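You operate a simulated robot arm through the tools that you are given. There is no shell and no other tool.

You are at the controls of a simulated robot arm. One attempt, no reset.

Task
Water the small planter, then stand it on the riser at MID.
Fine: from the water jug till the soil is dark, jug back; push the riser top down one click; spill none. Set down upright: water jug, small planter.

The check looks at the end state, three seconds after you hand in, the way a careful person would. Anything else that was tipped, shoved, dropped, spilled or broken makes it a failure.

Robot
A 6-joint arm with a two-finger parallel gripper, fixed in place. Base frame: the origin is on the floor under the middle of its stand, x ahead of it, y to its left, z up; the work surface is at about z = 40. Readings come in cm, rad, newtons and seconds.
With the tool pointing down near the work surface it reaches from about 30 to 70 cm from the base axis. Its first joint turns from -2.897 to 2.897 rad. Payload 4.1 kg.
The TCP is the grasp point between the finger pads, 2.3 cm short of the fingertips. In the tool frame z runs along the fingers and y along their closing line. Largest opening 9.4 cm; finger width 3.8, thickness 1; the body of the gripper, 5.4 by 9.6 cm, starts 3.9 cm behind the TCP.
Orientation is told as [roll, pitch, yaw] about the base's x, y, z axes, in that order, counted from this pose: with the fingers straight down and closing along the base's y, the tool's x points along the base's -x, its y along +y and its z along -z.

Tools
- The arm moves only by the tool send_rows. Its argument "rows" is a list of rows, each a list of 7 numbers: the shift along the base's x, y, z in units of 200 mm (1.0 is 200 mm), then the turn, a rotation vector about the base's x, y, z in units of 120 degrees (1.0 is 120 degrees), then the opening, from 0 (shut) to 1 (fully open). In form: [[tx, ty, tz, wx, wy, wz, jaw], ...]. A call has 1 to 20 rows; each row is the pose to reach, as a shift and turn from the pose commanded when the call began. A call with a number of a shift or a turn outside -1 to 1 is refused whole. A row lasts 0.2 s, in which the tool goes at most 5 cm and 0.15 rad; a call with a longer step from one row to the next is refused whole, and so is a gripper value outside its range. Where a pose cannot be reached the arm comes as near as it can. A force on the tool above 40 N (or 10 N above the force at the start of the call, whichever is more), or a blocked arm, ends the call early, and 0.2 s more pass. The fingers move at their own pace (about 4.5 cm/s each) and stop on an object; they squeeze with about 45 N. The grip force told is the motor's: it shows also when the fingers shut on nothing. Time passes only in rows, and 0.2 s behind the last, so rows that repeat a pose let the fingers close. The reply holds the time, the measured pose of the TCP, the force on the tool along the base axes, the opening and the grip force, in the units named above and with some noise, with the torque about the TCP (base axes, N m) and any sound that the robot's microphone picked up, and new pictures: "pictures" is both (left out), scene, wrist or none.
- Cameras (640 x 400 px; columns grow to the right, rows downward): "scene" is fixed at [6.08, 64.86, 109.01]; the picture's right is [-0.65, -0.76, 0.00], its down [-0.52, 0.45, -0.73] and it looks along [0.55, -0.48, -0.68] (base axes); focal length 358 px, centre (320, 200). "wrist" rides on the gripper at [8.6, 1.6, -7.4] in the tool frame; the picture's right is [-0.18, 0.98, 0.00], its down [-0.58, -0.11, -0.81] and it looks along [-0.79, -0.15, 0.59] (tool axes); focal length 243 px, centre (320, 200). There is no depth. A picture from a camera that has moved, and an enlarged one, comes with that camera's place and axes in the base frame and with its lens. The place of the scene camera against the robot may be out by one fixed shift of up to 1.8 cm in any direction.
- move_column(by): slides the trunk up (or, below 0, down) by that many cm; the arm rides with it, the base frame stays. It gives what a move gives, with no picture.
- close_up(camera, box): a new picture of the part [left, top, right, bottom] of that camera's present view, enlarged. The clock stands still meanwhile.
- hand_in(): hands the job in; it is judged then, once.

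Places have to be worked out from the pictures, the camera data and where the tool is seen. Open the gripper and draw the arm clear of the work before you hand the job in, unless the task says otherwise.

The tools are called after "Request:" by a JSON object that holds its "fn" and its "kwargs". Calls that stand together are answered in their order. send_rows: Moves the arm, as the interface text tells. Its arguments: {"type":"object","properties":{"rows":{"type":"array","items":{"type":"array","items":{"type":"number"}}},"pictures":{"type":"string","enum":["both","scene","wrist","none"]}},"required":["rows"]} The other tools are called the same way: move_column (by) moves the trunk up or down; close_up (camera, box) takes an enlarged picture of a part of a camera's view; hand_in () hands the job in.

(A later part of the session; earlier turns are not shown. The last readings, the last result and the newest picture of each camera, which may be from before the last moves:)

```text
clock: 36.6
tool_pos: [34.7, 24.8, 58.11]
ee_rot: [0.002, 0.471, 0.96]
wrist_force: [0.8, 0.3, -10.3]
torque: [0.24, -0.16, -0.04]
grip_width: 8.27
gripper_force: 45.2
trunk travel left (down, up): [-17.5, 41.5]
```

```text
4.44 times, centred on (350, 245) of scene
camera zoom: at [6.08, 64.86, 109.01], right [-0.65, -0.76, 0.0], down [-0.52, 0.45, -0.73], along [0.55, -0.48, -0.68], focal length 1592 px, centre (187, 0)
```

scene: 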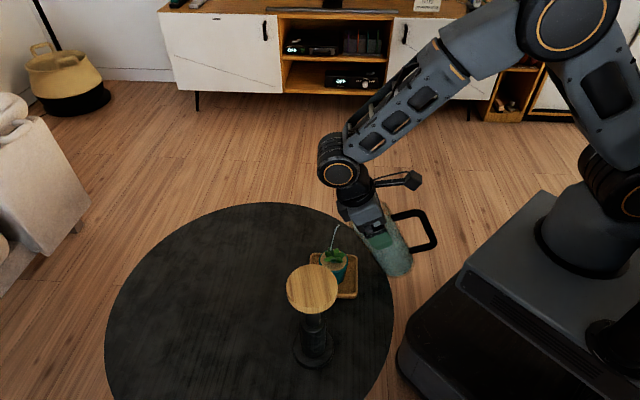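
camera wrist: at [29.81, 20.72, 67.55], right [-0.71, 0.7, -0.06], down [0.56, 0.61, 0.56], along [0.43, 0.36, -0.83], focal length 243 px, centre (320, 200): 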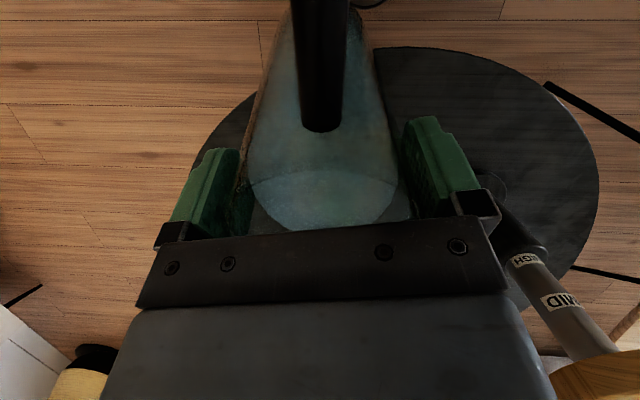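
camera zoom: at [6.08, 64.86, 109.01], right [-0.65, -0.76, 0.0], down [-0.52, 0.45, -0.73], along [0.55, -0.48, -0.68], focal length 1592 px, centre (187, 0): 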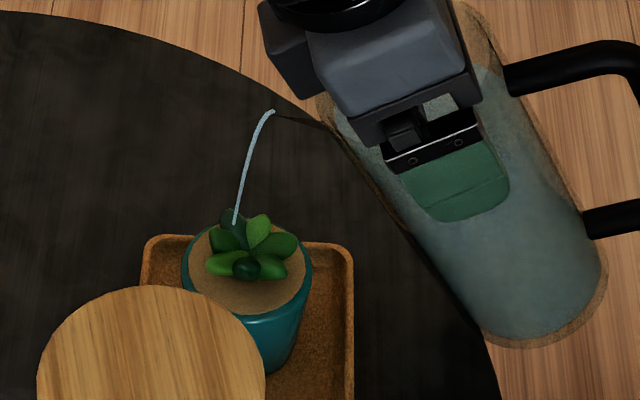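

Water is running as a thin stream into the planter, landing a little past its centre. I hold the tilt, shifting back half a centimetre so the stream stays central.

Request:
{"fn": "send_rows", "kwargs": {"rows": [[-0.004, -0.006, 0, 0, 0, 0, 0], [-0.008, -0.012, 0, 0, 0, 0, 0], [-0.012, -0.018, 0, 0, 0, 0, 0], [-0.012, -0.018, 0, 0, 0, 0, 0]], "pictures": "scene"}}

Request:
{"fn": "close_up", "kwargs": {"camera": "scene", "box": [300, 200, 400, 290]}}

```text
clock: 37.6
tool_pos: [34.51, 24.47, 58.09]
ee_rot: [0.002, 0.473, 0.962]
wrist_force: [0.5, 0.3, -9.7]
torque: [0.22, -0.16, -0.01]
grip_width: 8.24
gripper_force: 44.6
trunk travel left (down, up): [-17.5, 41.5]
```

scene: 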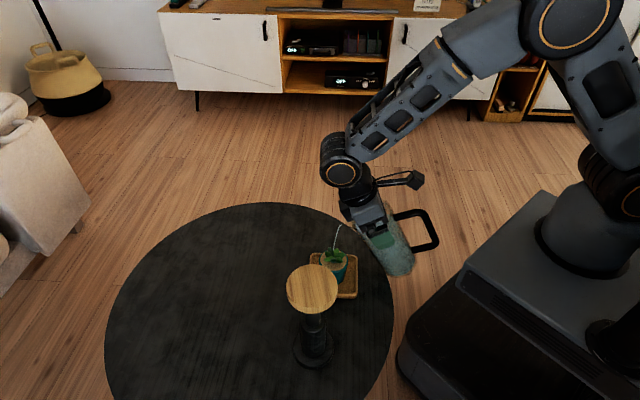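

```text
4.44 times, centred on (350, 245) of scene
camera zoom: at [6.08, 64.86, 109.01], right [-0.65, -0.76, 0.0], down [-0.52, 0.45, -0.73], along [0.55, -0.48, -0.68], focal length 1592 px, centre (187, 0)
```

zoom: 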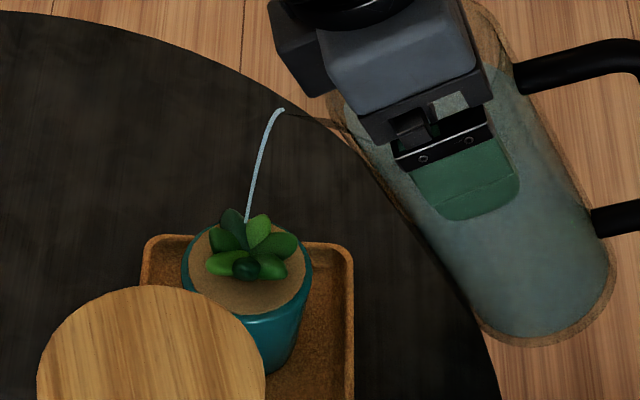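

The stream now falls right onto the plant's middle; the soil is not yet dark. I hold a bit longer.

Request:
{"fn": "send_rows", "kwargs": {"rows": [[0, 0, 0, 0, 0, 0, 0], [0, 0, 0, 0, 0, 0, 0], [0, 0, 0, 0, 0, 0, 0]], "pictures": "scene"}}

Request:
{"fn": "close_up", "kwargs": {"camera": "scene", "box": [300, 200, 400, 290]}}

```text
clock: 38.4
tool_pos: [34.42, 24.37, 58.13]
ee_rot: [0.001, 0.469, 0.962]
wrist_force: [0.5, 0.0, -9.9]
torque: [0.22, -0.15, 0.0]
grip_width: 8.25
gripper_force: 45.1
trunk travel left (down, up): [-17.5, 41.5]
```

scene: 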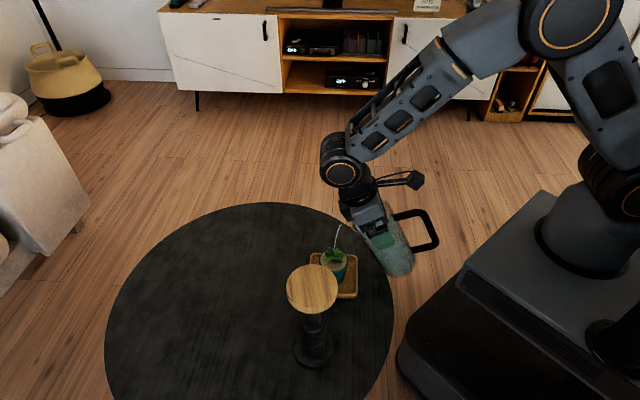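

```text
4.44 times, centred on (350, 245) of scene
camera zoom: at [6.08, 64.86, 109.01], right [-0.65, -0.76, 0.0], down [-0.52, 0.45, -0.73], along [0.55, -0.48, -0.68], focal length 1592 px, centre (187, 0)
```

zoom: 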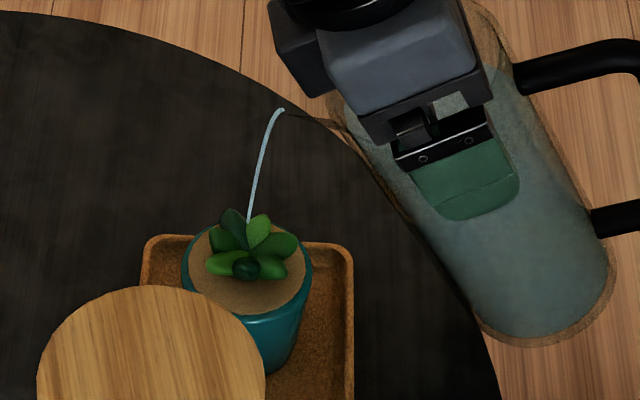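

The stream falls onto the plant's centre. Soil still looks light, so I keep holding in short steps.

Request:
{"fn": "send_rows", "kwargs": {"rows": [[0, 0, 0, 0, 0, 0, 0], [0, 0, 0, 0, 0, 0, 0], [0, 0, 0, 0, 0, 0, 0], [0, 0, 0, 0, 0, 0, 0], [0, 0, 0, 0, 0, 0, 0]], "pictures": "scene"}}

Request:
{"fn": "close_up", "kwargs": {"camera": "scene", "box": [300, 200, 400, 290]}}

```text
clock: 39.6
tool_pos: [34.35, 24.36, 58.01]
ee_rot: [0.003, 0.471, 0.962]
wrist_force: [0.5, 1.1, -10.7]
torque: [0.22, -0.14, -0.02]
grip_width: 8.25
gripper_force: 44.7
trunk travel left (down, up): [-17.5, 41.5]
```

scene: 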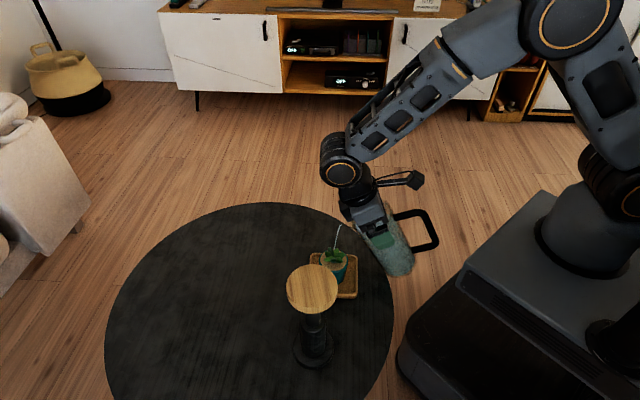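

```text
4.44 times, centred on (350, 245) of scene
camera zoom: at [6.08, 64.86, 109.01], right [-0.65, -0.76, 0.0], down [-0.52, 0.45, -0.73], along [0.55, -0.48, -0.68], focal length 1592 px, centre (187, 0)
```

zoom: 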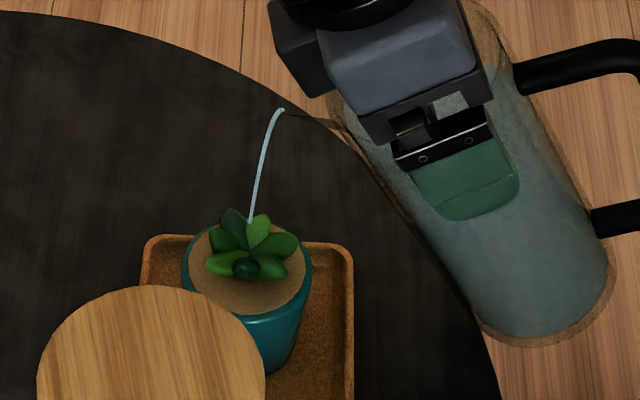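

Request:
{"fn": "send_rows", "kwargs": {"rows": [[0, 0, 0, 0, 0, 0, 0], [0, 0, 0, 0, 0, 0, 0], [0, 0, 0, 0, 0, 0, 0], [0, 0, 0, 0, 0, 0, 0], [0, 0, 0, 0, 0, 0, 0], [0, 0, 0, 0, 0, 0, 0], [0, 0, 0, 0, 0, 0, 0]], "pictures": "scene"}}

Request:
{"fn": "close_up", "kwargs": {"camera": "scene", "box": [300, 200, 400, 290]}}

```text
clock: 41.2
tool_pos: [34.53, 24.4, 58.13]
ee_rot: [0.002, 0.472, 0.961]
wrist_force: [-0.1, -0.3, -9.6]
torque: [0.23, -0.19, 0.01]
grip_width: 8.26
gripper_force: 44.5
trunk travel left (down, up): [-17.5, 41.5]
```

scene: 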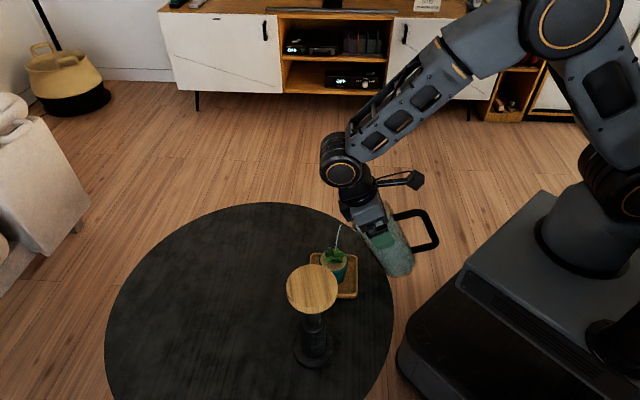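

```text
4.44 times, centred on (350, 245) of scene
camera zoom: at [6.08, 64.86, 109.01], right [-0.65, -0.76, 0.0], down [-0.52, 0.45, -0.73], along [0.55, -0.48, -0.68], focal length 1592 px, centre (187, 0)
```

zoom: 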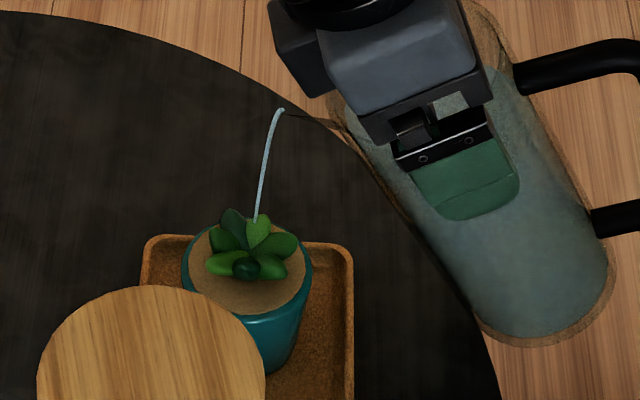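

The stream is weakening and drifting back toward the spout, and the soil is not yet dark. I tilt 2° more and keep holding.

Request:
{"fn": "send_rows", "kwargs": {"rows": [[0, 0, 0.003, -0.0046, 0.0032, 0, 0], [0.001, 0.001, 0.006, -0.0091, 0.0064, 0, 0], [0.0014, 0.002, 0.01, -0.0137, 0.0096, 0, 0], [0.0014, 0.002, 0.01, -0.0137, 0.0096, 0, 0], [0.0014, 0.002, 0.01, -0.0137, 0.0096, 0, 0], [0.0014, 0.002, 0.01, -0.0137, 0.0096, 0, 0]], "pictures": "scene"}}

Request:
{"fn": "close_up", "kwargs": {"camera": "scene", "box": [300, 200, 400, 290]}}

```text
clock: 42.6
tool_pos: [34.32, 24.43, 58.32]
ee_rot: [0.0, 0.508, 0.962]
wrist_force: [0.0, -0.5, -10.3]
torque: [0.23, -0.15, 0.04]
grip_width: 8.27
gripper_force: 45.1
trunk travel left (down, up): [-17.5, 41.5]
```

scene: 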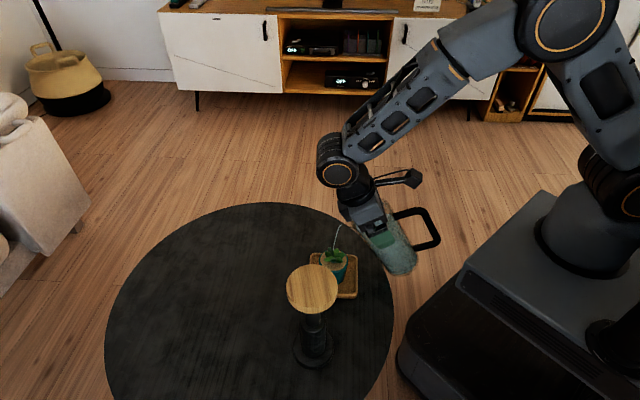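

```text
4.44 times, centred on (350, 245) of scene
camera zoom: at [6.08, 64.86, 109.01], right [-0.65, -0.76, 0.0], down [-0.52, 0.45, -0.73], along [0.55, -0.48, -0.68], focal length 1592 px, centre (187, 0)
```

zoom: 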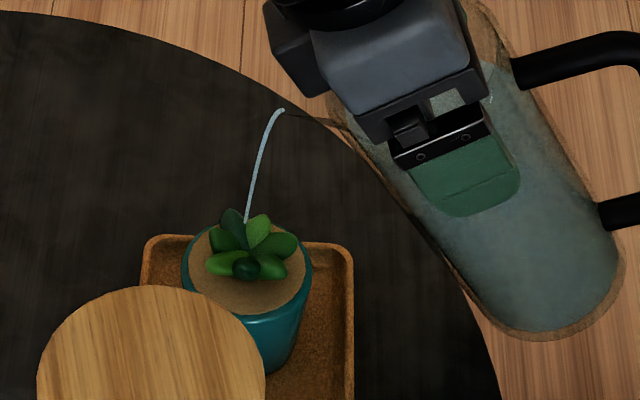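

Request:
{"fn": "close_up", "kwargs": {"camera": "scene", "box": [316, 240, 364, 276]}}

Request:
{"fn": "send_rows", "kwargs": {"rows": [[0, 0, 0, 0, 0, 0, 0], [0, 0, 0, 0, 0, 0, 0], [0, 0, 0, 0, 0, 0, 0], [0, 0, 0, 0, 0, 0, 0], [0, 0, 0, 0, 0, 0, 0], [0, 0, 0, 0, 0, 0, 0], [0, 0, 0, 0, 0, 0, 0]], "pictures": "scene"}}

Request:
{"fn": "close_up", "kwargs": {"camera": "scene", "box": [316, 220, 364, 276]}}

```text
11.11 times, centred on (340, 258) of scene
camera zoom: at [6.08, 64.86, 109.01], right [-0.65, -0.76, 0.0], down [-0.52, 0.45, -0.73], along [0.55, -0.48, -0.68], focal length 3981 px, centre (98, -444)
```

zoom: 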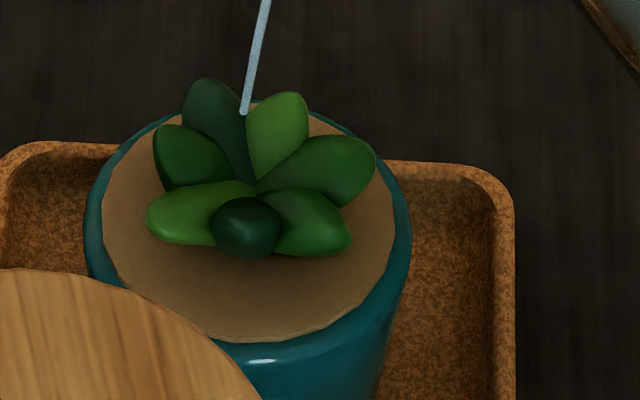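

```text
clock: 44.2
tool_pos: [34.39, 24.4, 58.46]
ee_rot: [0.001, 0.508, 0.96]
wrist_force: [0.0, 0.2, -10.0]
torque: [0.25, -0.18, -0.02]
grip_width: 8.27
gripper_force: 44.7
trunk travel left (down, up): [-17.5, 41.5]
```

scene: 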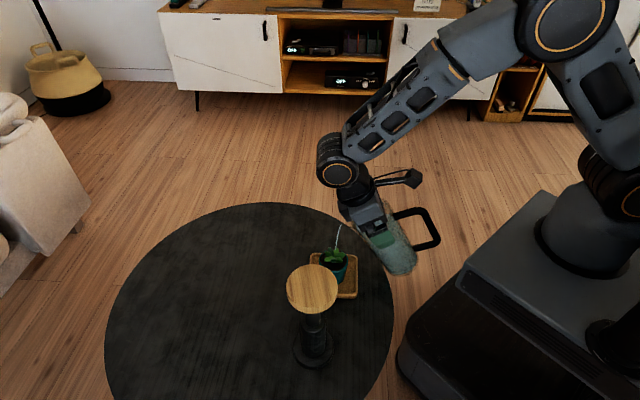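

```text
7.14 times, centred on (340, 248) of scene
camera zoom: at [6.08, 64.86, 109.01], right [-0.65, -0.76, 0.0], down [-0.52, 0.45, -0.73], along [0.55, -0.48, -0.68], focal length 2559 px, centre (177, -143)
```

zoom: 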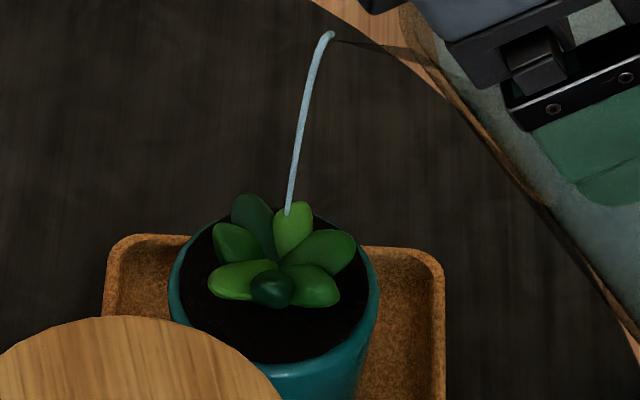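

The soil has turned dark. I tilt the jug back at once to stop the flow, spout staying over the planter.

Request:
{"fn": "send_rows", "kwargs": {"rows": [[0, 0, 0, 0.0205, -0.0143, 0, 0], [0, 0, 0, 0.041, -0.0287, 0, 0], [0, 0, 0, 0.0615, -0.043, 0, 0], [0, 0, 0, 0.075, -0.0525, 0, 0], [0, 0, 0, 0.075, -0.0525, 0, 0], [0, 0, 0, 0.075, -0.0525, 0, 0]], "pictures": "scene"}}

Request:
{"fn": "close_up", "kwargs": {"camera": "scene", "box": [300, 200, 400, 290]}}

```text
clock: 45.6
tool_pos: [34.51, 24.42, 58.31]
ee_rot: [0.001, 0.316, 0.961]
wrist_force: [-0.5, 0.5, -9.7]
torque: [0.15, -0.1, 0.02]
grip_width: 8.25
gripper_force: 44.6
trunk travel left (down, up): [-17.5, 41.5]
```

scene: 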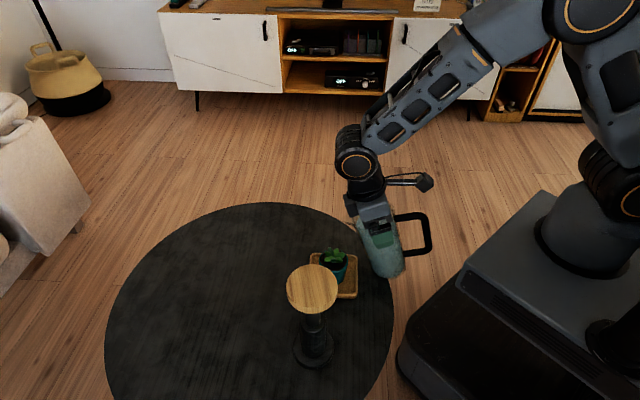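

```text
4.44 times, centred on (350, 245) of scene
camera zoom: at [6.08, 64.86, 109.01], right [-0.65, -0.76, 0.0], down [-0.52, 0.45, -0.73], along [0.55, -0.48, -0.68], focal length 1592 px, centre (187, 0)
```

zoom: 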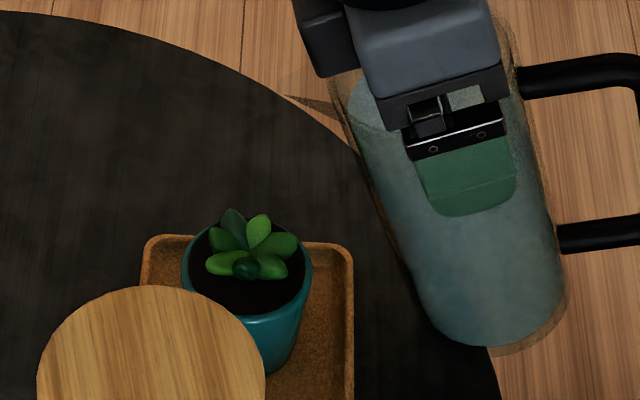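

The flow has stopped and nothing shows on the tray or table. I raise the jug and bring it upright.

Request:
{"fn": "send_rows", "kwargs": {"rows": [[0, 0, 0.015, 0, 0, 0, 0], [0, 0, 0.05, 0, 0, 0, 0], [0, 0, 0.1, 0, 0, 0, 0], [0, 0, 0.15, 0, 0, 0, 0], [0, 0, 0.2, 0, 0, 0, 0], [0, 0, 0.25, 0.008, -0.0056, 0, 0], [0, 0, 0.3, 0.02, -0.014, 0, 0], [0, 0, 0.35, 0.034, -0.0238, 0, 0], [0, 0, 0.4, 0.048, -0.0336, 0, 0], [0, 0, 0.45, 0.062, -0.0434, 0, 0], [0, 0, 0.495, 0.076, -0.0533, 0, 0], [0, 0, 0.53, 0.09, -0.0631, 0, 0], [0, 0, 0.55, 0.102, -0.0715, 0, 0], [0, 0, 0.56, 0.112, -0.0785, 0, 0], [0, 0, 0.565, 0.119, -0.0834, 0, 0], [0, 0, 0.565, 0.1231, -0.0863, 0, 0], [0, 0, 0.565, 0.1231, -0.0863, 0, 0]], "pictures": "none"}}

Request:
{"fn": "send_rows", "kwargs": {"rows": [[0.01, 0.003, 0, 0, 0, 0, 0], [0.03, 0.009, 0, 0, 0, 0, 0], [0.06, 0.019, 0, 0, 0, 0, 0], [0.1, 0.031, 0, 0, 0, 0, 0], [0.15, 0.047, 0, 0, 0, 0, 0], [0.21, 0.066, 0, 0, 0, 0, 0], [0.27, 0.085, 0, 0, 0, 0, 0], [0.33, 0.104, 0, 0, 0, 0, 0], [0.39, 0.122, 0, 0, 0, 0, 0], [0.45, 0.141, 0, 0, 0, 0, 0], [0.51, 0.16, 0, 0, 0, 0, 0], [0.57, 0.179, 0, 0, 0, 0, 0], [0.63, 0.198, 0, 0, 0, 0, 0], [0.69, 0.217, 0, 0, 0, 0, 0], [0.74, 0.232, 0, 0, 0, 0, 0], [0.78, 0.245, 0, 0, 0, 0, 0], [0.8, 0.251, 0, 0, 0, 0, 0], [0.81, 0.254, 0, 0, 0, 0, 0]], "pictures": "both"}}

```text
clock: 49.2
tool_pos: [34.48, 24.38, 69.64]
ee_rot: [-0.001, -0.002, 0.962]
wrist_force: [0.6, 0.4, -10.1]
torque: [-0.02, 0.0, -0.02]
grip_width: 8.28
gripper_force: 45.1
trunk travel left (down, up): [-17.5, 41.5]
```

```text
clock: 53.0
tool_pos: [50.74, 29.53, 69.57]
ee_rot: [0.0, 0.002, 0.963]
wrist_force: [0.1, 0.1, -10.3]
torque: [-0.01, 0.0, 0.01]
grip_width: 8.26
gripper_force: 44.9
trunk travel left (down, up): [-17.5, 41.5]
camera wrist: at [44.36, 23.41, 77.06], right [-0.7, 0.71, 0.0], down [0.42, 0.42, 0.81], along [0.57, 0.57, -0.59], focal length 243 px, centre (320, 200)
```

scene: 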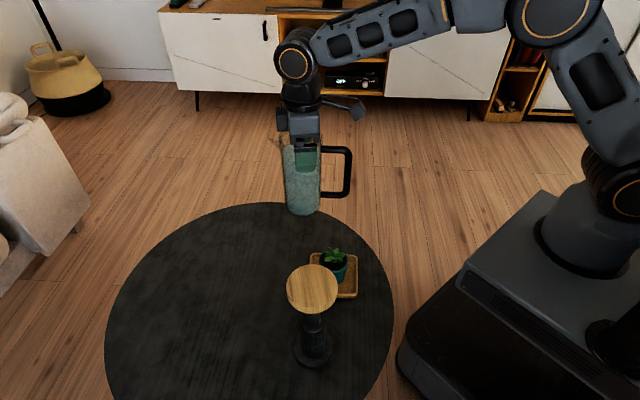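
wrist: 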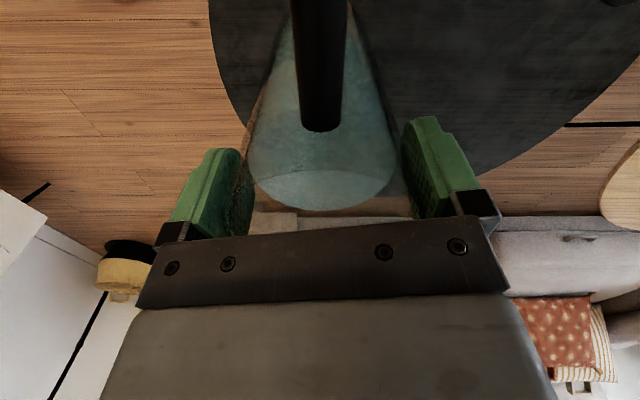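

The jug is upright and steady. I move back over its original spot.

Request:
{"fn": "send_rows", "kwargs": {"rows": [[0.01, 0.003, 0, 0, 0, 0, 0], [0.03, 0.009, 0, 0, 0, 0, 0], [0.07, 0.022, 0, 0, 0, 0, 0], [0.12, 0.037, 0, 0, 0, 0, 0], [0.17, 0.053, 0, 0, 0, 0, 0], [0.22, 0.069, 0, 0, 0, 0, 0], [0.27, 0.084, 0, 0, 0, 0, 0], [0.32, 0.1, 0, 0, 0, 0, 0], [0.365, 0.114, 0, 0, 0, 0, 0], [0.4, 0.125, 0, 0, 0, 0, 0], [0.418, 0.13, 0, 0, 0, 0, 0], [0.4236, 0.132, 0, 0, 0, 0, 0], [0.4236, 0.132, 0, 0, 0, 0, 0]], "pictures": "none"}}

Request:
{"fn": "send_rows", "kwargs": {"rows": [[0, 0, -0.015, 0, 0, 0, 0], [0, 0, -0.05, 0, 0, 0, 0], [0, 0, -0.1, 0, 0, 0, 0], [0, 0, -0.15, 0, 0, 0, 0], [0, 0, -0.2, 0, 0, 0, 0], [0, 0, -0.25, 0, 0, 0, 0], [0, 0, -0.3, 0, 0, 0, 0], [0, 0, -0.35, 0, 0, 0, 0], [0, 0, -0.4, 0, 0, 0, 0], [0, 0, -0.45, 0, 0, 0, 0], [0, 0, -0.5, 0, 0, 0, 0], [0, 0, -0.55, 0, 0, 0, 0], [0, 0, -0.59, 0, 0, 0, 0], [0, 0, -0.62, 0, 0, 0, 0], [0, 0, -0.645, 0, 0, 0, 0], [0, 0, -0.66, 0, 0, 0, 0], [0, 0, -0.67, 0, 0, 0, 0], [0, 0, -0.67, 0, 0, 0, 0]], "pictures": "both"}}

Request:
{"fn": "close_up", "kwargs": {"camera": "scene", "box": [220, 110, 380, 250]}}

```text
clock: 55.8
tool_pos: [59.16, 32.25, 69.49]
ee_rot: [-0.001, 0.002, 0.963]
wrist_force: [-0.2, -0.4, -9.4]
torque: [-0.02, 0.02, 0.0]
grip_width: 8.27
gripper_force: 44.7
trunk travel left (down, up): [-17.5, 41.5]
```

```text
clock: 59.6
tool_pos: [59.14, 32.25, 56.1]
ee_rot: [-0.001, 0.002, 0.962]
wrist_force: [0.4, -1.2, -9.7]
torque: [-0.03, 0.0, 0.01]
grip_width: 8.25
gripper_force: 44.6
trunk travel left (down, up): [-17.5, 41.5]
camera wrist: at [52.79, 26.07, 63.61], right [-0.7, 0.71, 0.0], down [0.42, 0.42, 0.81], along [0.57, 0.56, -0.59], focal length 243 px, centre (320, 200)
```

scene: 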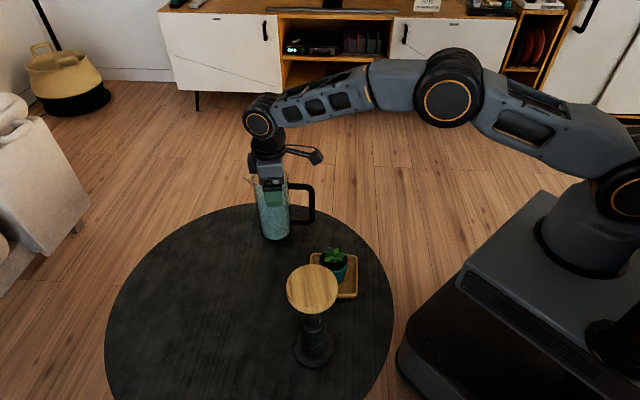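
wrist: 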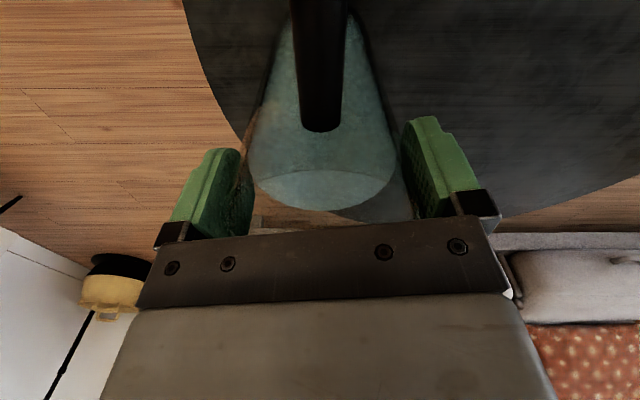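

```text
2.86 times, centred on (300, 180) of scene
camera zoom: at [6.08, 64.86, 109.01], right [-0.65, -0.76, 0.0], down [-0.52, 0.45, -0.73], along [0.55, -0.48, -0.68], focal length 1024 px, centre (377, 257)
```

zoom: 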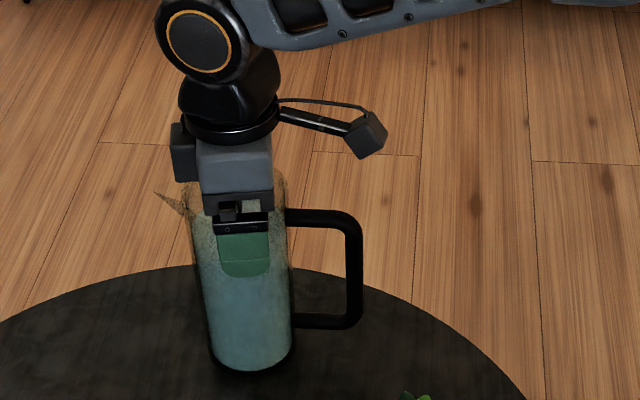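

The jug's base is about 0.6 cm above the table. I lower it the last bit in tiny steps and watch the force.

Request:
{"fn": "send_rows", "kwargs": {"rows": [[0, 0, -0.008, 0, 0, 0, 0], [0, 0, -0.015, 0, 0, 0, 0], [0, 0, -0.021, 0, 0, 0, 0], [0, 0, -0.026, 0, 0, 0, 0], [0, 0, -0.03, 0, 0, 0, 0], [0, 0, -0.033, 0, 0, 0, 0], [0, 0, -0.033, 0, 0, 0, 0]], "pictures": "none"}}

```text
clock: 61.2
tool_pos: [59.19, 32.16, 55.73]
ee_rot: [0.0, -0.001, 0.962]
wrist_force: [-2.6, -1.8, 0.8]
torque: [-0.59, 0.53, -0.03]
grip_width: 8.25
gripper_force: 45.0
trunk travel left (down, up): [-17.5, 41.5]
```

The jug touches the table on its handle-side edge first (the torque says about a 2° lean in the grip). I lift half a centimetre, correct the tilt by 2°, and lower again.

Request:
{"fn": "send_rows", "kwargs": {"rows": [[0, 0, 0.015, 0, 0, 0, 0], [0, 0, 0.03, 0, 0, 0, 0], [0, 0, 0.03, -0.005, 0.0035, 0, 0], [0, 0, 0.03, -0.01, 0.007, 0, 0], [0, 0, 0.03, -0.0145, 0.0102, 0, 0], [0, 0, 0.03, -0.0145, 0.0102, 0, 0]], "pictures": "scene"}}

Request:
{"fn": "close_up", "kwargs": {"camera": "scene", "box": [230, 150, 330, 250]}}

```text
clock: 62.6
tool_pos: [59.22, 32.1, 56.09]
ee_rot: [-0.001, 0.038, 0.96]
wrist_force: [0.0, -0.1, -9.7]
torque: [0.0, -0.01, 0.01]
grip_width: 8.28
gripper_force: 45.4
trunk travel left (down, up): [-17.5, 41.5]
```

scene: 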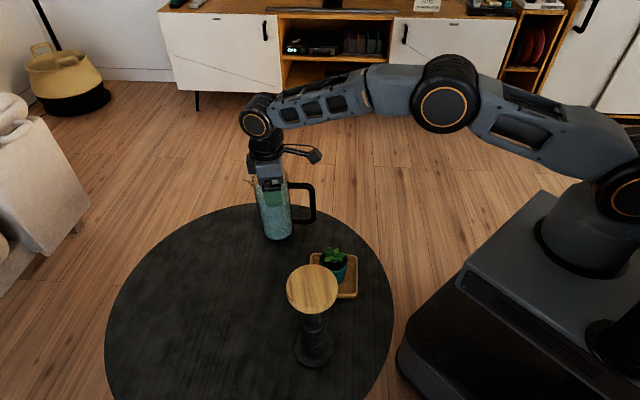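

```text
4.00 times, centred on (280, 200) of scene
camera zoom: at [6.08, 64.86, 109.01], right [-0.65, -0.76, 0.0], down [-0.52, 0.45, -0.73], along [0.55, -0.48, -0.68], focal length 1433 px, centre (480, 200)
```

zoom: 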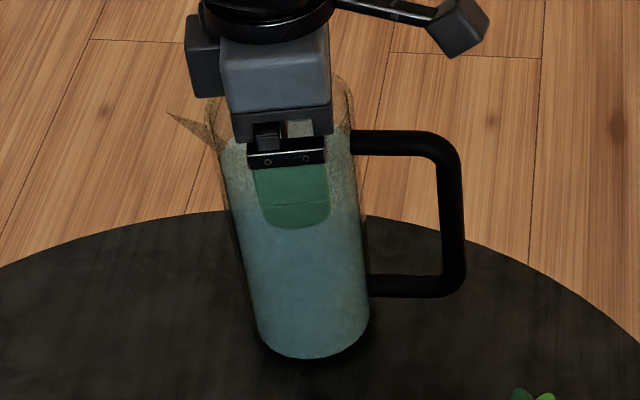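

Request:
{"fn": "close_up", "kwargs": {"camera": "scene", "box": [230, 150, 390, 250]}}

```text
4.00 times, centred on (310, 200) of scene
camera zoom: at [6.08, 64.86, 109.01], right [-0.65, -0.76, 0.0], down [-0.52, 0.45, -0.73], along [0.55, -0.48, -0.68], focal length 1433 px, centre (360, 200)
```

zoom: 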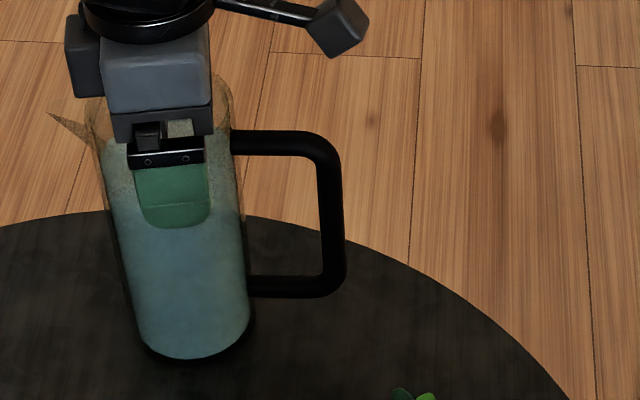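

Compared with the first picture the jug now leans about 2° toward the spout, so the earlier lean was tiny. I take back most of the correction and lower again.

Request:
{"fn": "send_rows", "kwargs": {"rows": [[0, 0, 0, 0.004, -0.0028, 0, 0], [0, 0, 0, 0.008, -0.0056, 0, 0], [0, 0, 0, 0.0105, -0.0074, 0, 0], [0, 0, -0.008, 0.0105, -0.0074, 0, 0], [0, 0, -0.014, 0.0105, -0.0074, 0, 0], [0, 0, -0.018, 0.0105, -0.0074, 0, 0], [0, 0, -0.022, 0.0105, -0.0074, 0, 0], [0, 0, -0.022, 0.0105, -0.0074, 0, 0]], "pictures": "none"}}

```text
clock: 64.4
tool_pos: [59.21, 32.27, 55.62]
ee_rot: [-0.001, 0.009, 0.963]
wrist_force: [-0.5, -2.2, -5.6]
torque: [0.03, -0.02, 0.01]
grip_width: 8.24
gripper_force: 45.6
trunk travel left (down, up): [-17.5, 41.5]
```

Now the table takes half the weight with almost no torque, so the base is flat. One millimetre more, then I check.

Request:
{"fn": "send_rows", "kwargs": {"rows": [[0, 0, -0.003, 0, 0, 0, 0], [0, 0, -0.006, 0, 0, 0, 0], [0, 0, -0.006, 0, 0, 0, 0]], "pictures": "none"}}

```text
clock: 65.2
tool_pos: [59.1, 32.22, 55.57]
ee_rot: [-0.001, 0.008, 0.961]
wrist_force: [-2.0, -1.7, 0.7]
torque: [0.06, -0.12, -0.04]
grip_width: 8.24
gripper_force: 44.5
trunk travel left (down, up): [-17.5, 41.5]
```

The jug stands fully on the table. I open the fingers.

Request:
{"fn": "send_rows", "kwargs": {"rows": [[0, 0, 0, 0, 0, 0, 0.88], [0, 0, 0, 0, 0, 0, 0.92], [0, 0, 0, 0, 0, 0, 1], [0, 0, 0, 0, 0, 0, 1], [0, 0, 0, 0, 0, 0, 1]], "pictures": "both"}}

Request:
{"fn": "close_up", "kwargs": {"camera": "scene", "box": [230, 150, 390, 250]}}

```text
clock: 66.4
tool_pos: [59.04, 32.17, 55.65]
ee_rot: [0.0, 0.01, 0.96]
wrist_force: [-0.5, -0.9, 0.2]
torque: [0.0, 0.01, -0.02]
grip_width: 9.4
gripper_force: 0.1
trunk travel left (down, up): [-17.5, 41.5]
camera wrist: at [52.78, 26.14, 63.15], right [-0.7, 0.71, 0.0], down [0.43, 0.42, 0.8], along [0.57, 0.56, -0.6], focal length 243 px, centre (320, 200)
```

scene: 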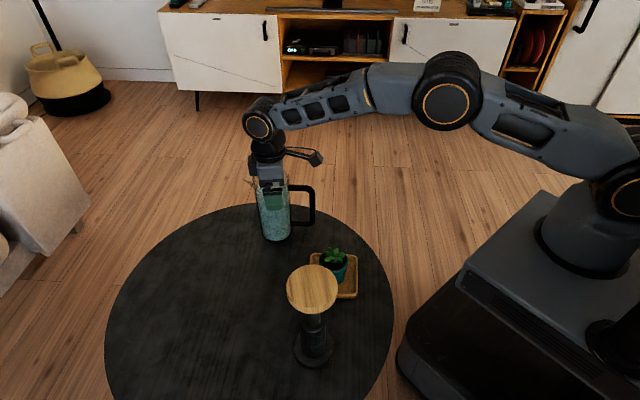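
wrist: 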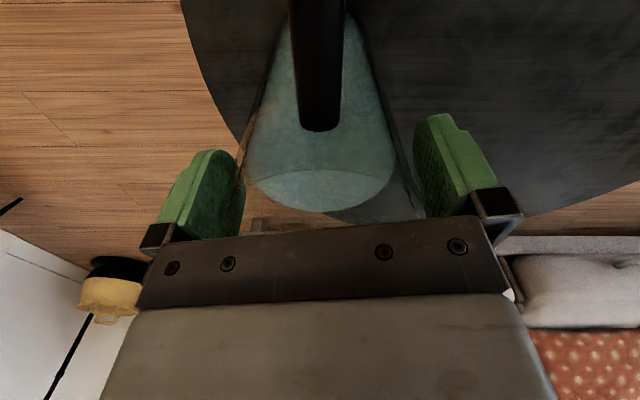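

```text
4.00 times, centred on (310, 200) of scene
camera zoom: at [6.08, 64.86, 109.01], right [-0.65, -0.76, 0.0], down [-0.52, 0.45, -0.73], along [0.55, -0.48, -0.68], focal length 1433 px, centre (360, 200)
```

zoom: 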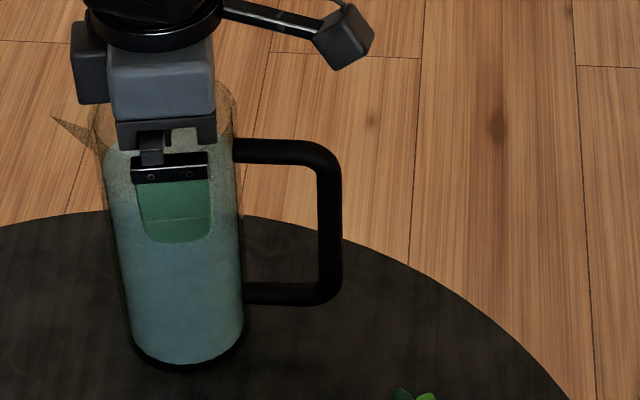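

The jug stands exactly where it was. I raise the open hand straight up clear of it.

Request:
{"fn": "send_rows", "kwargs": {"rows": [[0, 0, 0.03, 0.002, -0.0014, 0, 1], [0, 0, 0.08, 0.004, -0.0028, 0, 1], [0, 0, 0.14, 0.004, -0.0028, 0, 1], [0, 0, 0.2, 0.004, -0.0028, 0, 1], [0, 0, 0.28, 0.004, -0.0028, 0, 1], [0, 0, 0.38, 0.004, -0.0028, 0, 1], [0, 0, 0.5, 0.004, -0.0028, 0, 1], [0, 0, 0.62, 0.004, -0.0028, 0, 1], [0, 0, 0.75, 0.004, -0.0028, 0, 1], [0, 0, 0.75, 0.004, -0.0028, 0, 1]], "pictures": "scene"}}

Request:
{"fn": "close_up", "kwargs": {"camera": "scene", "box": [230, 150, 390, 250]}}

Request:
{"fn": "close_up", "kwargs": {"camera": "scene", "box": [260, 230, 388, 330]}}

```text
clock: 68.6
tool_pos: [58.98, 32.25, 70.68]
ee_rot: [0.0, 0.0, 0.962]
wrist_force: [0.5, 0.0, 0.3]
torque: [-0.02, -0.01, -0.01]
grip_width: 9.39
gripper_force: 0.0
trunk travel left (down, up): [-17.5, 41.5]
```

scene: 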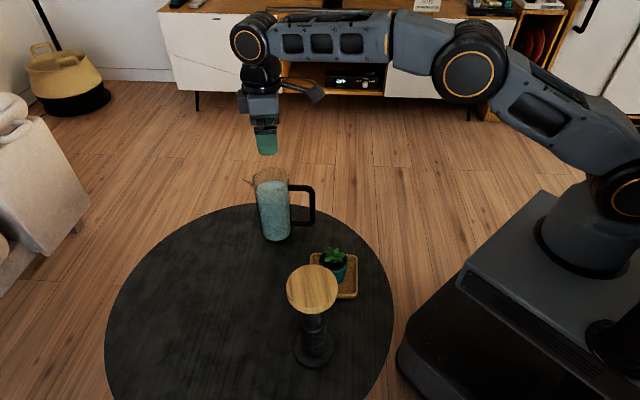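

```text
4.00 times, centred on (310, 200) of scene
camera zoom: at [6.08, 64.86, 109.01], right [-0.65, -0.76, 0.0], down [-0.52, 0.45, -0.73], along [0.55, -0.48, -0.68], focal length 1433 px, centre (360, 200)
```

zoom: 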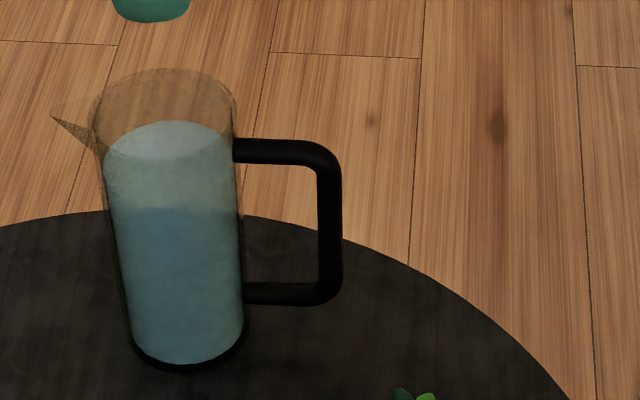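

```text
4.00 times, centred on (324, 280) of scene
camera zoom: at [6.08, 64.86, 109.01], right [-0.65, -0.76, 0.0], down [-0.52, 0.45, -0.73], along [0.55, -0.48, -0.68], focal length 1433 px, centre (304, -120)
```

zoom: 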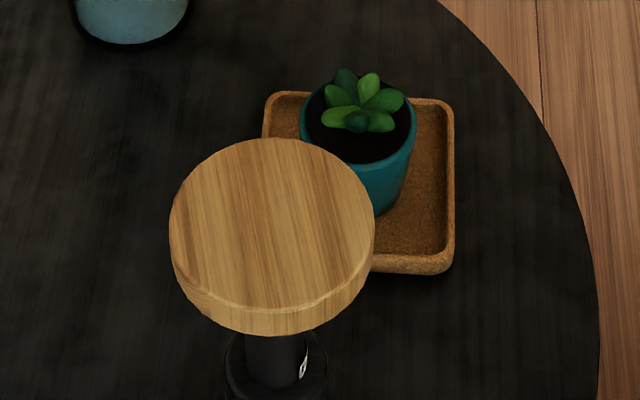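

The jug is back as it was and the soil is dark, no spill visible. Now I move the hand above the riser to locate its top exactly.

Request:
{"fn": "send_rows", "kwargs": {"rows": [[-0.1, 0.05, 0.1, 0, 0, 0, 1], [-0.25, 0.12, 0.2, 0, 0, 0, 1], [-0.4, 0.19, 0.3, 0, 0, 0, 1], [-0.55, 0.26, 0.4, 0, 0, 0, 1], [-0.7, 0.33, 0.45, 0, 0, 0, 1], [-0.85, 0.4, 0.45, 0, 0, 0, 1], [-0.95, 0.44, 0.45, 0, 0, 0, 1]], "pictures": "none"}}

Request:
{"fn": "send_rows", "kwargs": {"rows": [[-0.1, 0.04, 0, 0, 0, 0, 1], [-0.22, 0.09, 0, 0, 0, 0, 1], [-0.34, 0.14, 0, 0, 0, 0, 1], [-0.46, 0.19, 0, 0, 0, 0, 1], [-0.525, 0.22, 0, 0, 0, 0, 1], [-0.525, 0.22, 0, 0, 0, 0, 1]], "pictures": "both"}}

Request:
{"fn": "close_up", "kwargs": {"camera": "wrist", "box": [220, 0, 420, 160]}}

```text
clock: 70.2
tool_pos: [39.99, 40.86, 79.68]
ee_rot: [-0.001, 0.001, 0.962]
wrist_force: [-0.2, -0.1, 0.0]
torque: [0.0, 0.05, 0.01]
grip_width: 9.39
gripper_force: 0.1
trunk travel left (down, up): [-17.5, 41.5]
```

```text
clock: 71.6
tool_pos: [29.63, 45.4, 79.67]
ee_rot: [-0.001, 0.0, 0.961]
wrist_force: [0.0, -0.5, 0.0]
torque: [0.0, -0.01, 0.01]
grip_width: 9.42
gripper_force: 0.0
trunk travel left (down, up): [-17.5, 41.5]
camera wrist: at [23.26, 39.21, 87.11], right [-0.7, 0.71, 0.0], down [0.42, 0.41, 0.81], along [0.58, 0.56, -0.59], focal length 243 px, centre (320, 200)
```

scene: 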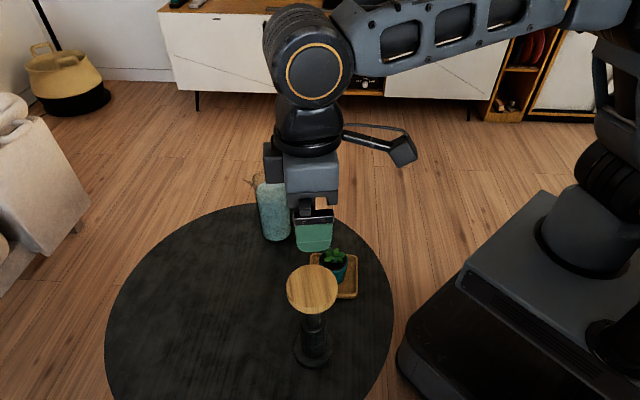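
wrist: 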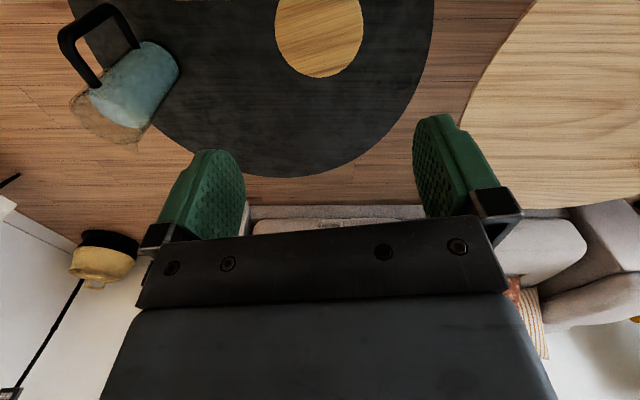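

```text
2.50 times, centred on (320, 80) of wrist
camera zoom: at [23.26, 39.21, 87.11], right [-0.7, 0.71, 0.0], down [0.42, 0.41, 0.81], along [0.58, 0.56, -0.59], focal length 606 px, centre (320, 500)
```

zoom: 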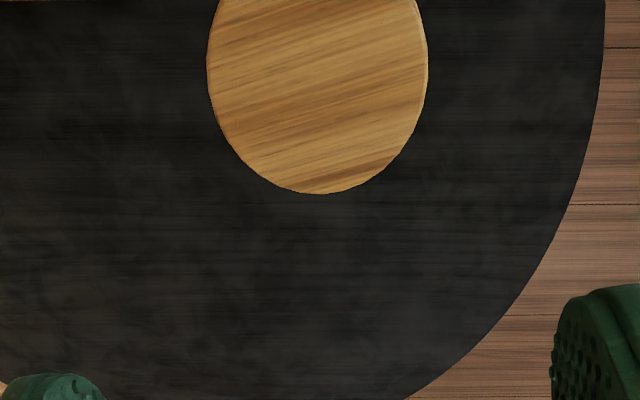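

The riser's top is centred laterally under the tool and is about 8 cm across. I descend 6 cm for a second look to separate its height from its fore-aft place.

Request:
{"fn": "send_rows", "kwargs": {"rows": [[0, 0, -0.1, 0, 0, 0, 1], [0, 0, -0.2, 0, 0, 0, 1], [0, 0, -0.3, 0, 0, 0, 1], [0, 0, -0.35, 0, 0, 0, 1], [0, 0, -0.35, 0, 0, 0, 1]], "pictures": "wrist"}}

Request:
{"fn": "close_up", "kwargs": {"camera": "wrist", "box": [220, 0, 420, 160]}}

Request:
{"fn": "close_up", "kwargs": {"camera": "scene", "box": [260, 220, 388, 380]}}

```text
clock: 72.8
tool_pos: [29.66, 45.4, 72.64]
ee_rot: [-0.001, -0.001, 0.962]
wrist_force: [0.2, -0.3, 0.3]
torque: [-0.04, -0.01, 0.0]
grip_width: 9.4
gripper_force: 0.1
trunk travel left (down, up): [-17.5, 41.5]
camera wrist: at [23.31, 39.18, 80.09], right [-0.7, 0.71, 0.0], down [0.42, 0.41, 0.81], along [0.58, 0.57, -0.59], focal length 243 px, centre (320, 200)
```

wrist: 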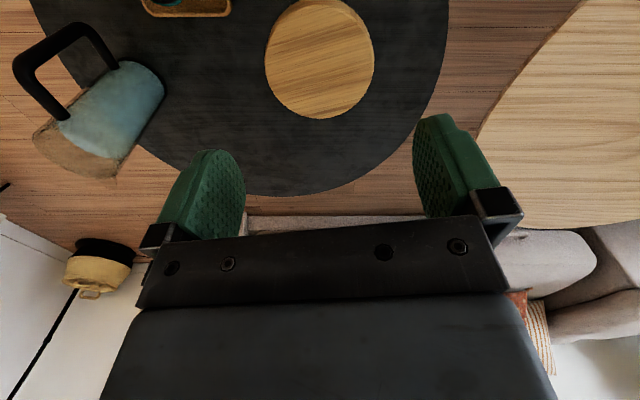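

```text
2.50 times, centred on (320, 80) of wrist
camera zoom: at [23.31, 39.18, 80.09], right [-0.7, 0.71, 0.0], down [0.42, 0.41, 0.81], along [0.58, 0.57, -0.59], focal length 606 px, centre (320, 500)
```

zoom: 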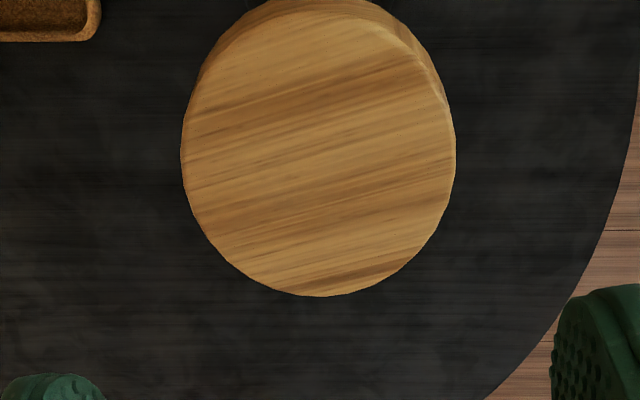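

```text
2.50 times, centred on (324, 300) of scene
camera zoom: at [6.08, 64.86, 109.01], right [-0.65, -0.76, 0.0], down [-0.52, 0.45, -0.73], along [0.55, -0.48, -0.68], focal length 896 px, centre (310, -50)
```

zoom: 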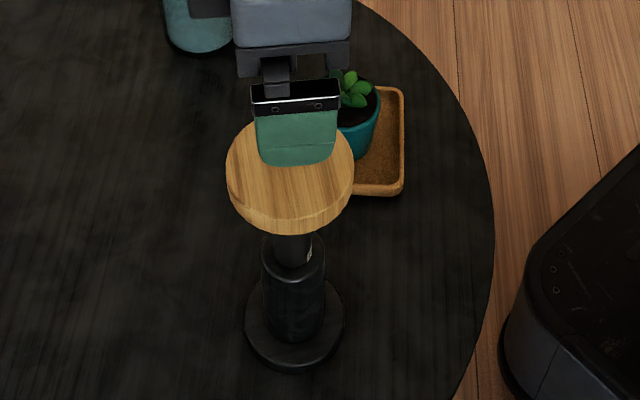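

Solving both views, the riser's top is at (29.8, 45.6), z≈61.6, radius 4.1; the labels suggest one step is about 4 cm. I close the fingers and come down over its centre to just above it.

Request:
{"fn": "send_rows", "kwargs": {"rows": [[0, 0, 0, 0, 0, 0, 0.5], [0.004, 0.006, 0, 0, 0, 0, 0], [0.008, 0.0115, 0, 0, 0, 0, 0], [0.008, 0.0115, 0, 0, 0, 0, 0], [0.008, 0.0115, 0, 0, 0, 0, 0], [0.008, 0.0115, -0.08, 0, 0, 0, 0], [0.008, 0.0115, -0.16, 0, 0, 0, 0], [0.008, 0.0115, -0.24, 0, 0, 0, 0], [0.008, 0.0115, -0.3, 0, 0, 0, 0], [0.008, 0.0115, -0.35, 0, 0, 0, 0], [0.008, 0.0115, -0.38, 0, 0, 0, 0], [0.008, 0.0115, -0.395, 0, 0, 0, 0], [0.008, 0.0115, -0.395, 0, 0, 0, 0]], "pictures": "both"}}

Request:
{"fn": "close_up", "kwargs": {"camera": "scene", "box": [260, 220, 388, 380]}}

```text
clock: 75.6
tool_pos: [29.65, 45.43, 64.74]
ee_rot: [0.0, 0.001, 0.963]
wrist_force: [-0.3, 0.0, -0.1]
torque: [0.03, -0.02, 0.0]
grip_width: 0.0
gripper_force: 42.1
trunk travel left (down, up): [-17.5, 41.5]
camera wrist: at [23.42, 39.39, 72.16], right [-0.7, 0.71, 0.0], down [0.42, 0.42, 0.81], along [0.58, 0.56, -0.59], focal length 243 px, centre (320, 200)
```

scene: 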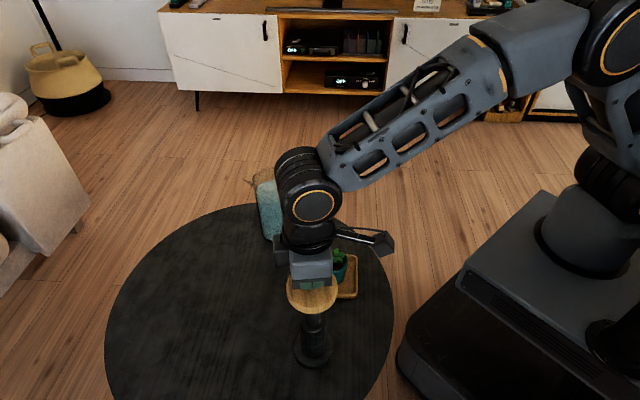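
wrist: 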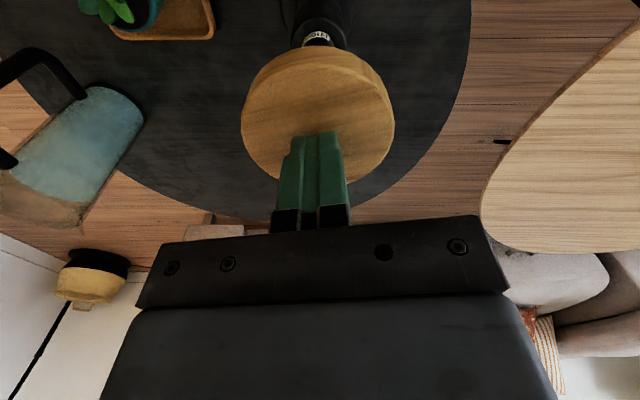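

```text
2.50 times, centred on (324, 300) of scene
camera zoom: at [6.08, 64.86, 109.01], right [-0.65, -0.76, 0.0], down [-0.52, 0.45, -0.73], along [0.55, -0.48, -0.68], focal length 896 px, centre (310, -50)
```

zoom: 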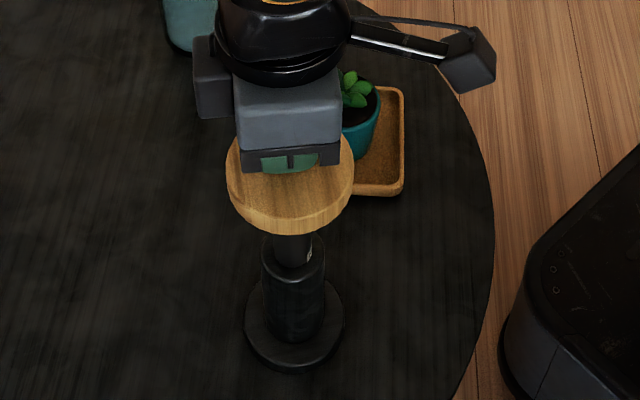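

The closed fingertips are centred over the disc, just above it. I press down slowly in small steps, listening for the click.

Request:
{"fn": "send_rows", "kwargs": {"rows": [[0, 0, -0.012, 0, 0, 0, 0], [0, 0, -0.024, 0, 0, 0, 0], [0, 0, -0.036, 0, 0, 0, 0], [0, 0, -0.048, 0, 0, 0, 0], [0, 0, -0.06, 0, 0, 0, 0]], "pictures": "none"}}

```text
clock: 76.8
tool_pos: [29.83, 45.61, 63.5]
ee_rot: [0.0, 0.0, 0.961]
wrist_force: [0.6, -1.2, 2.7]
torque: [-0.06, 0.03, 0.02]
grip_width: 0.02
gripper_force: 42.9
trunk travel left (down, up): [-17.5, 41.5]
```

Contact at fingertip height of about 61.2. I keep pressing in finer steps.

Request:
{"fn": "send_rows", "kwargs": {"rows": [[0, 0, -0.007, 0, 0, 0, 0], [0, 0, -0.014, 0, 0, 0, 0], [0, 0, -0.021, 0, 0, 0, 0], [0, 0, -0.028, 0, 0, 0, 0]], "pictures": "none"}}

```text
clock: 77.8
tool_pos: [29.74, 45.55, 62.89]
ee_rot: [-0.001, 0.001, 0.962]
wrist_force: [1.0, -1.6, 2.9]
torque: [-0.05, -0.02, 0.02]
grip_width: 0.0
gripper_force: 42.5
trunk travel left (down, up): [-17.5, 41.5]
```

The top is sliding down with about 3 N. I continue in small steps and keep watching for the click sound.

Request:
{"fn": "send_rows", "kwargs": {"rows": [[0, 0, -0.008, 0, 0, 0, 0], [0, 0, -0.016, 0, 0, 0, 0], [0, 0, -0.024, 0, 0, 0, 0], [0, 0, -0.032, 0, 0, 0, 0]], "pictures": "scene"}}

Request:
{"fn": "close_up", "kwargs": {"camera": "scene", "box": [260, 220, 388, 380]}}

```text
clock: 78.8
tool_pos: [29.77, 45.59, 62.26]
ee_rot: [0.001, 0.0, 0.961]
wrist_force: [-0.7, -1.8, 2.9]
torque: [-0.06, 0.07, -0.01]
grip_width: 0.0
gripper_force: 42.4
trunk travel left (down, up): [-17.5, 41.5]
```

scene: 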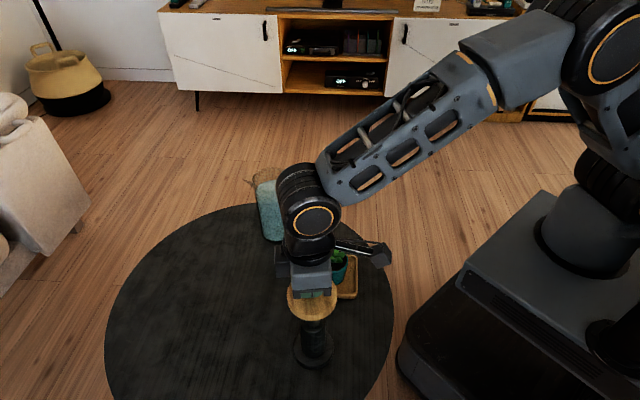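

```text
2.50 times, centred on (324, 300) of scene
camera zoom: at [6.08, 64.86, 109.01], right [-0.65, -0.76, 0.0], down [-0.52, 0.45, -0.73], along [0.55, -0.48, -0.68], focal length 896 px, centre (310, -50)
```

zoom: 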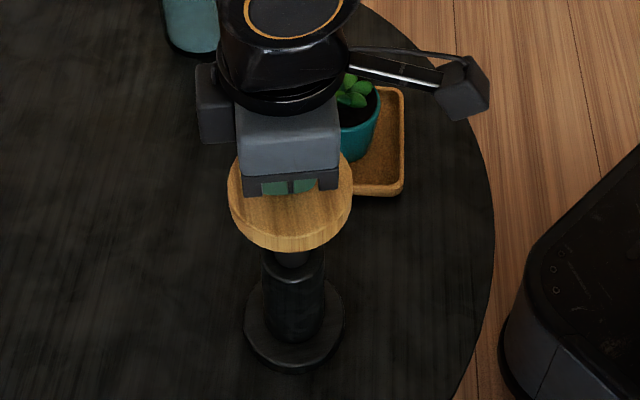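

The disc has come down about 1.4 cm without a click yet. I continue.

Request:
{"fn": "send_rows", "kwargs": {"rows": [[0, 0, -0.008, 0, 0, 0, 0], [0, 0, -0.016, 0, 0, 0, 0], [0, 0, -0.024, 0, 0, 0, 0], [0, 0, -0.032, 0, 0, 0, 0]], "pictures": "none"}}

Request:
{"fn": "send_rows", "kwargs": {"rows": [[0, 0, -0.008, 0, 0, 0, 0], [0, 0, -0.016, 0, 0, 0, 0], [0, 0, -0.024, 0, 0, 0, 0]], "pictures": "none"}}

```text
clock: 79.8
tool_pos: [29.85, 45.64, 61.63]
ee_rot: [-0.002, -0.001, 0.961]
wrist_force: [-0.5, 0.8, 3.5]
torque: [-0.03, 0.03, 0.02]
grip_width: 0.0
gripper_force: 42.7
trunk travel left (down, up): [-17.5, 41.5]
```

```text
clock: 80.6
tool_pos: [29.8, 45.57, 61.19]
ee_rot: [-0.001, 0.001, 0.96]
wrist_force: [-1.0, 1.0, 1.1]
torque: [0.05, 0.04, 0.0]
grip_width: 0.02
gripper_force: 42.5
trunk travel left (down, up): [-17.5, 41.5]
```

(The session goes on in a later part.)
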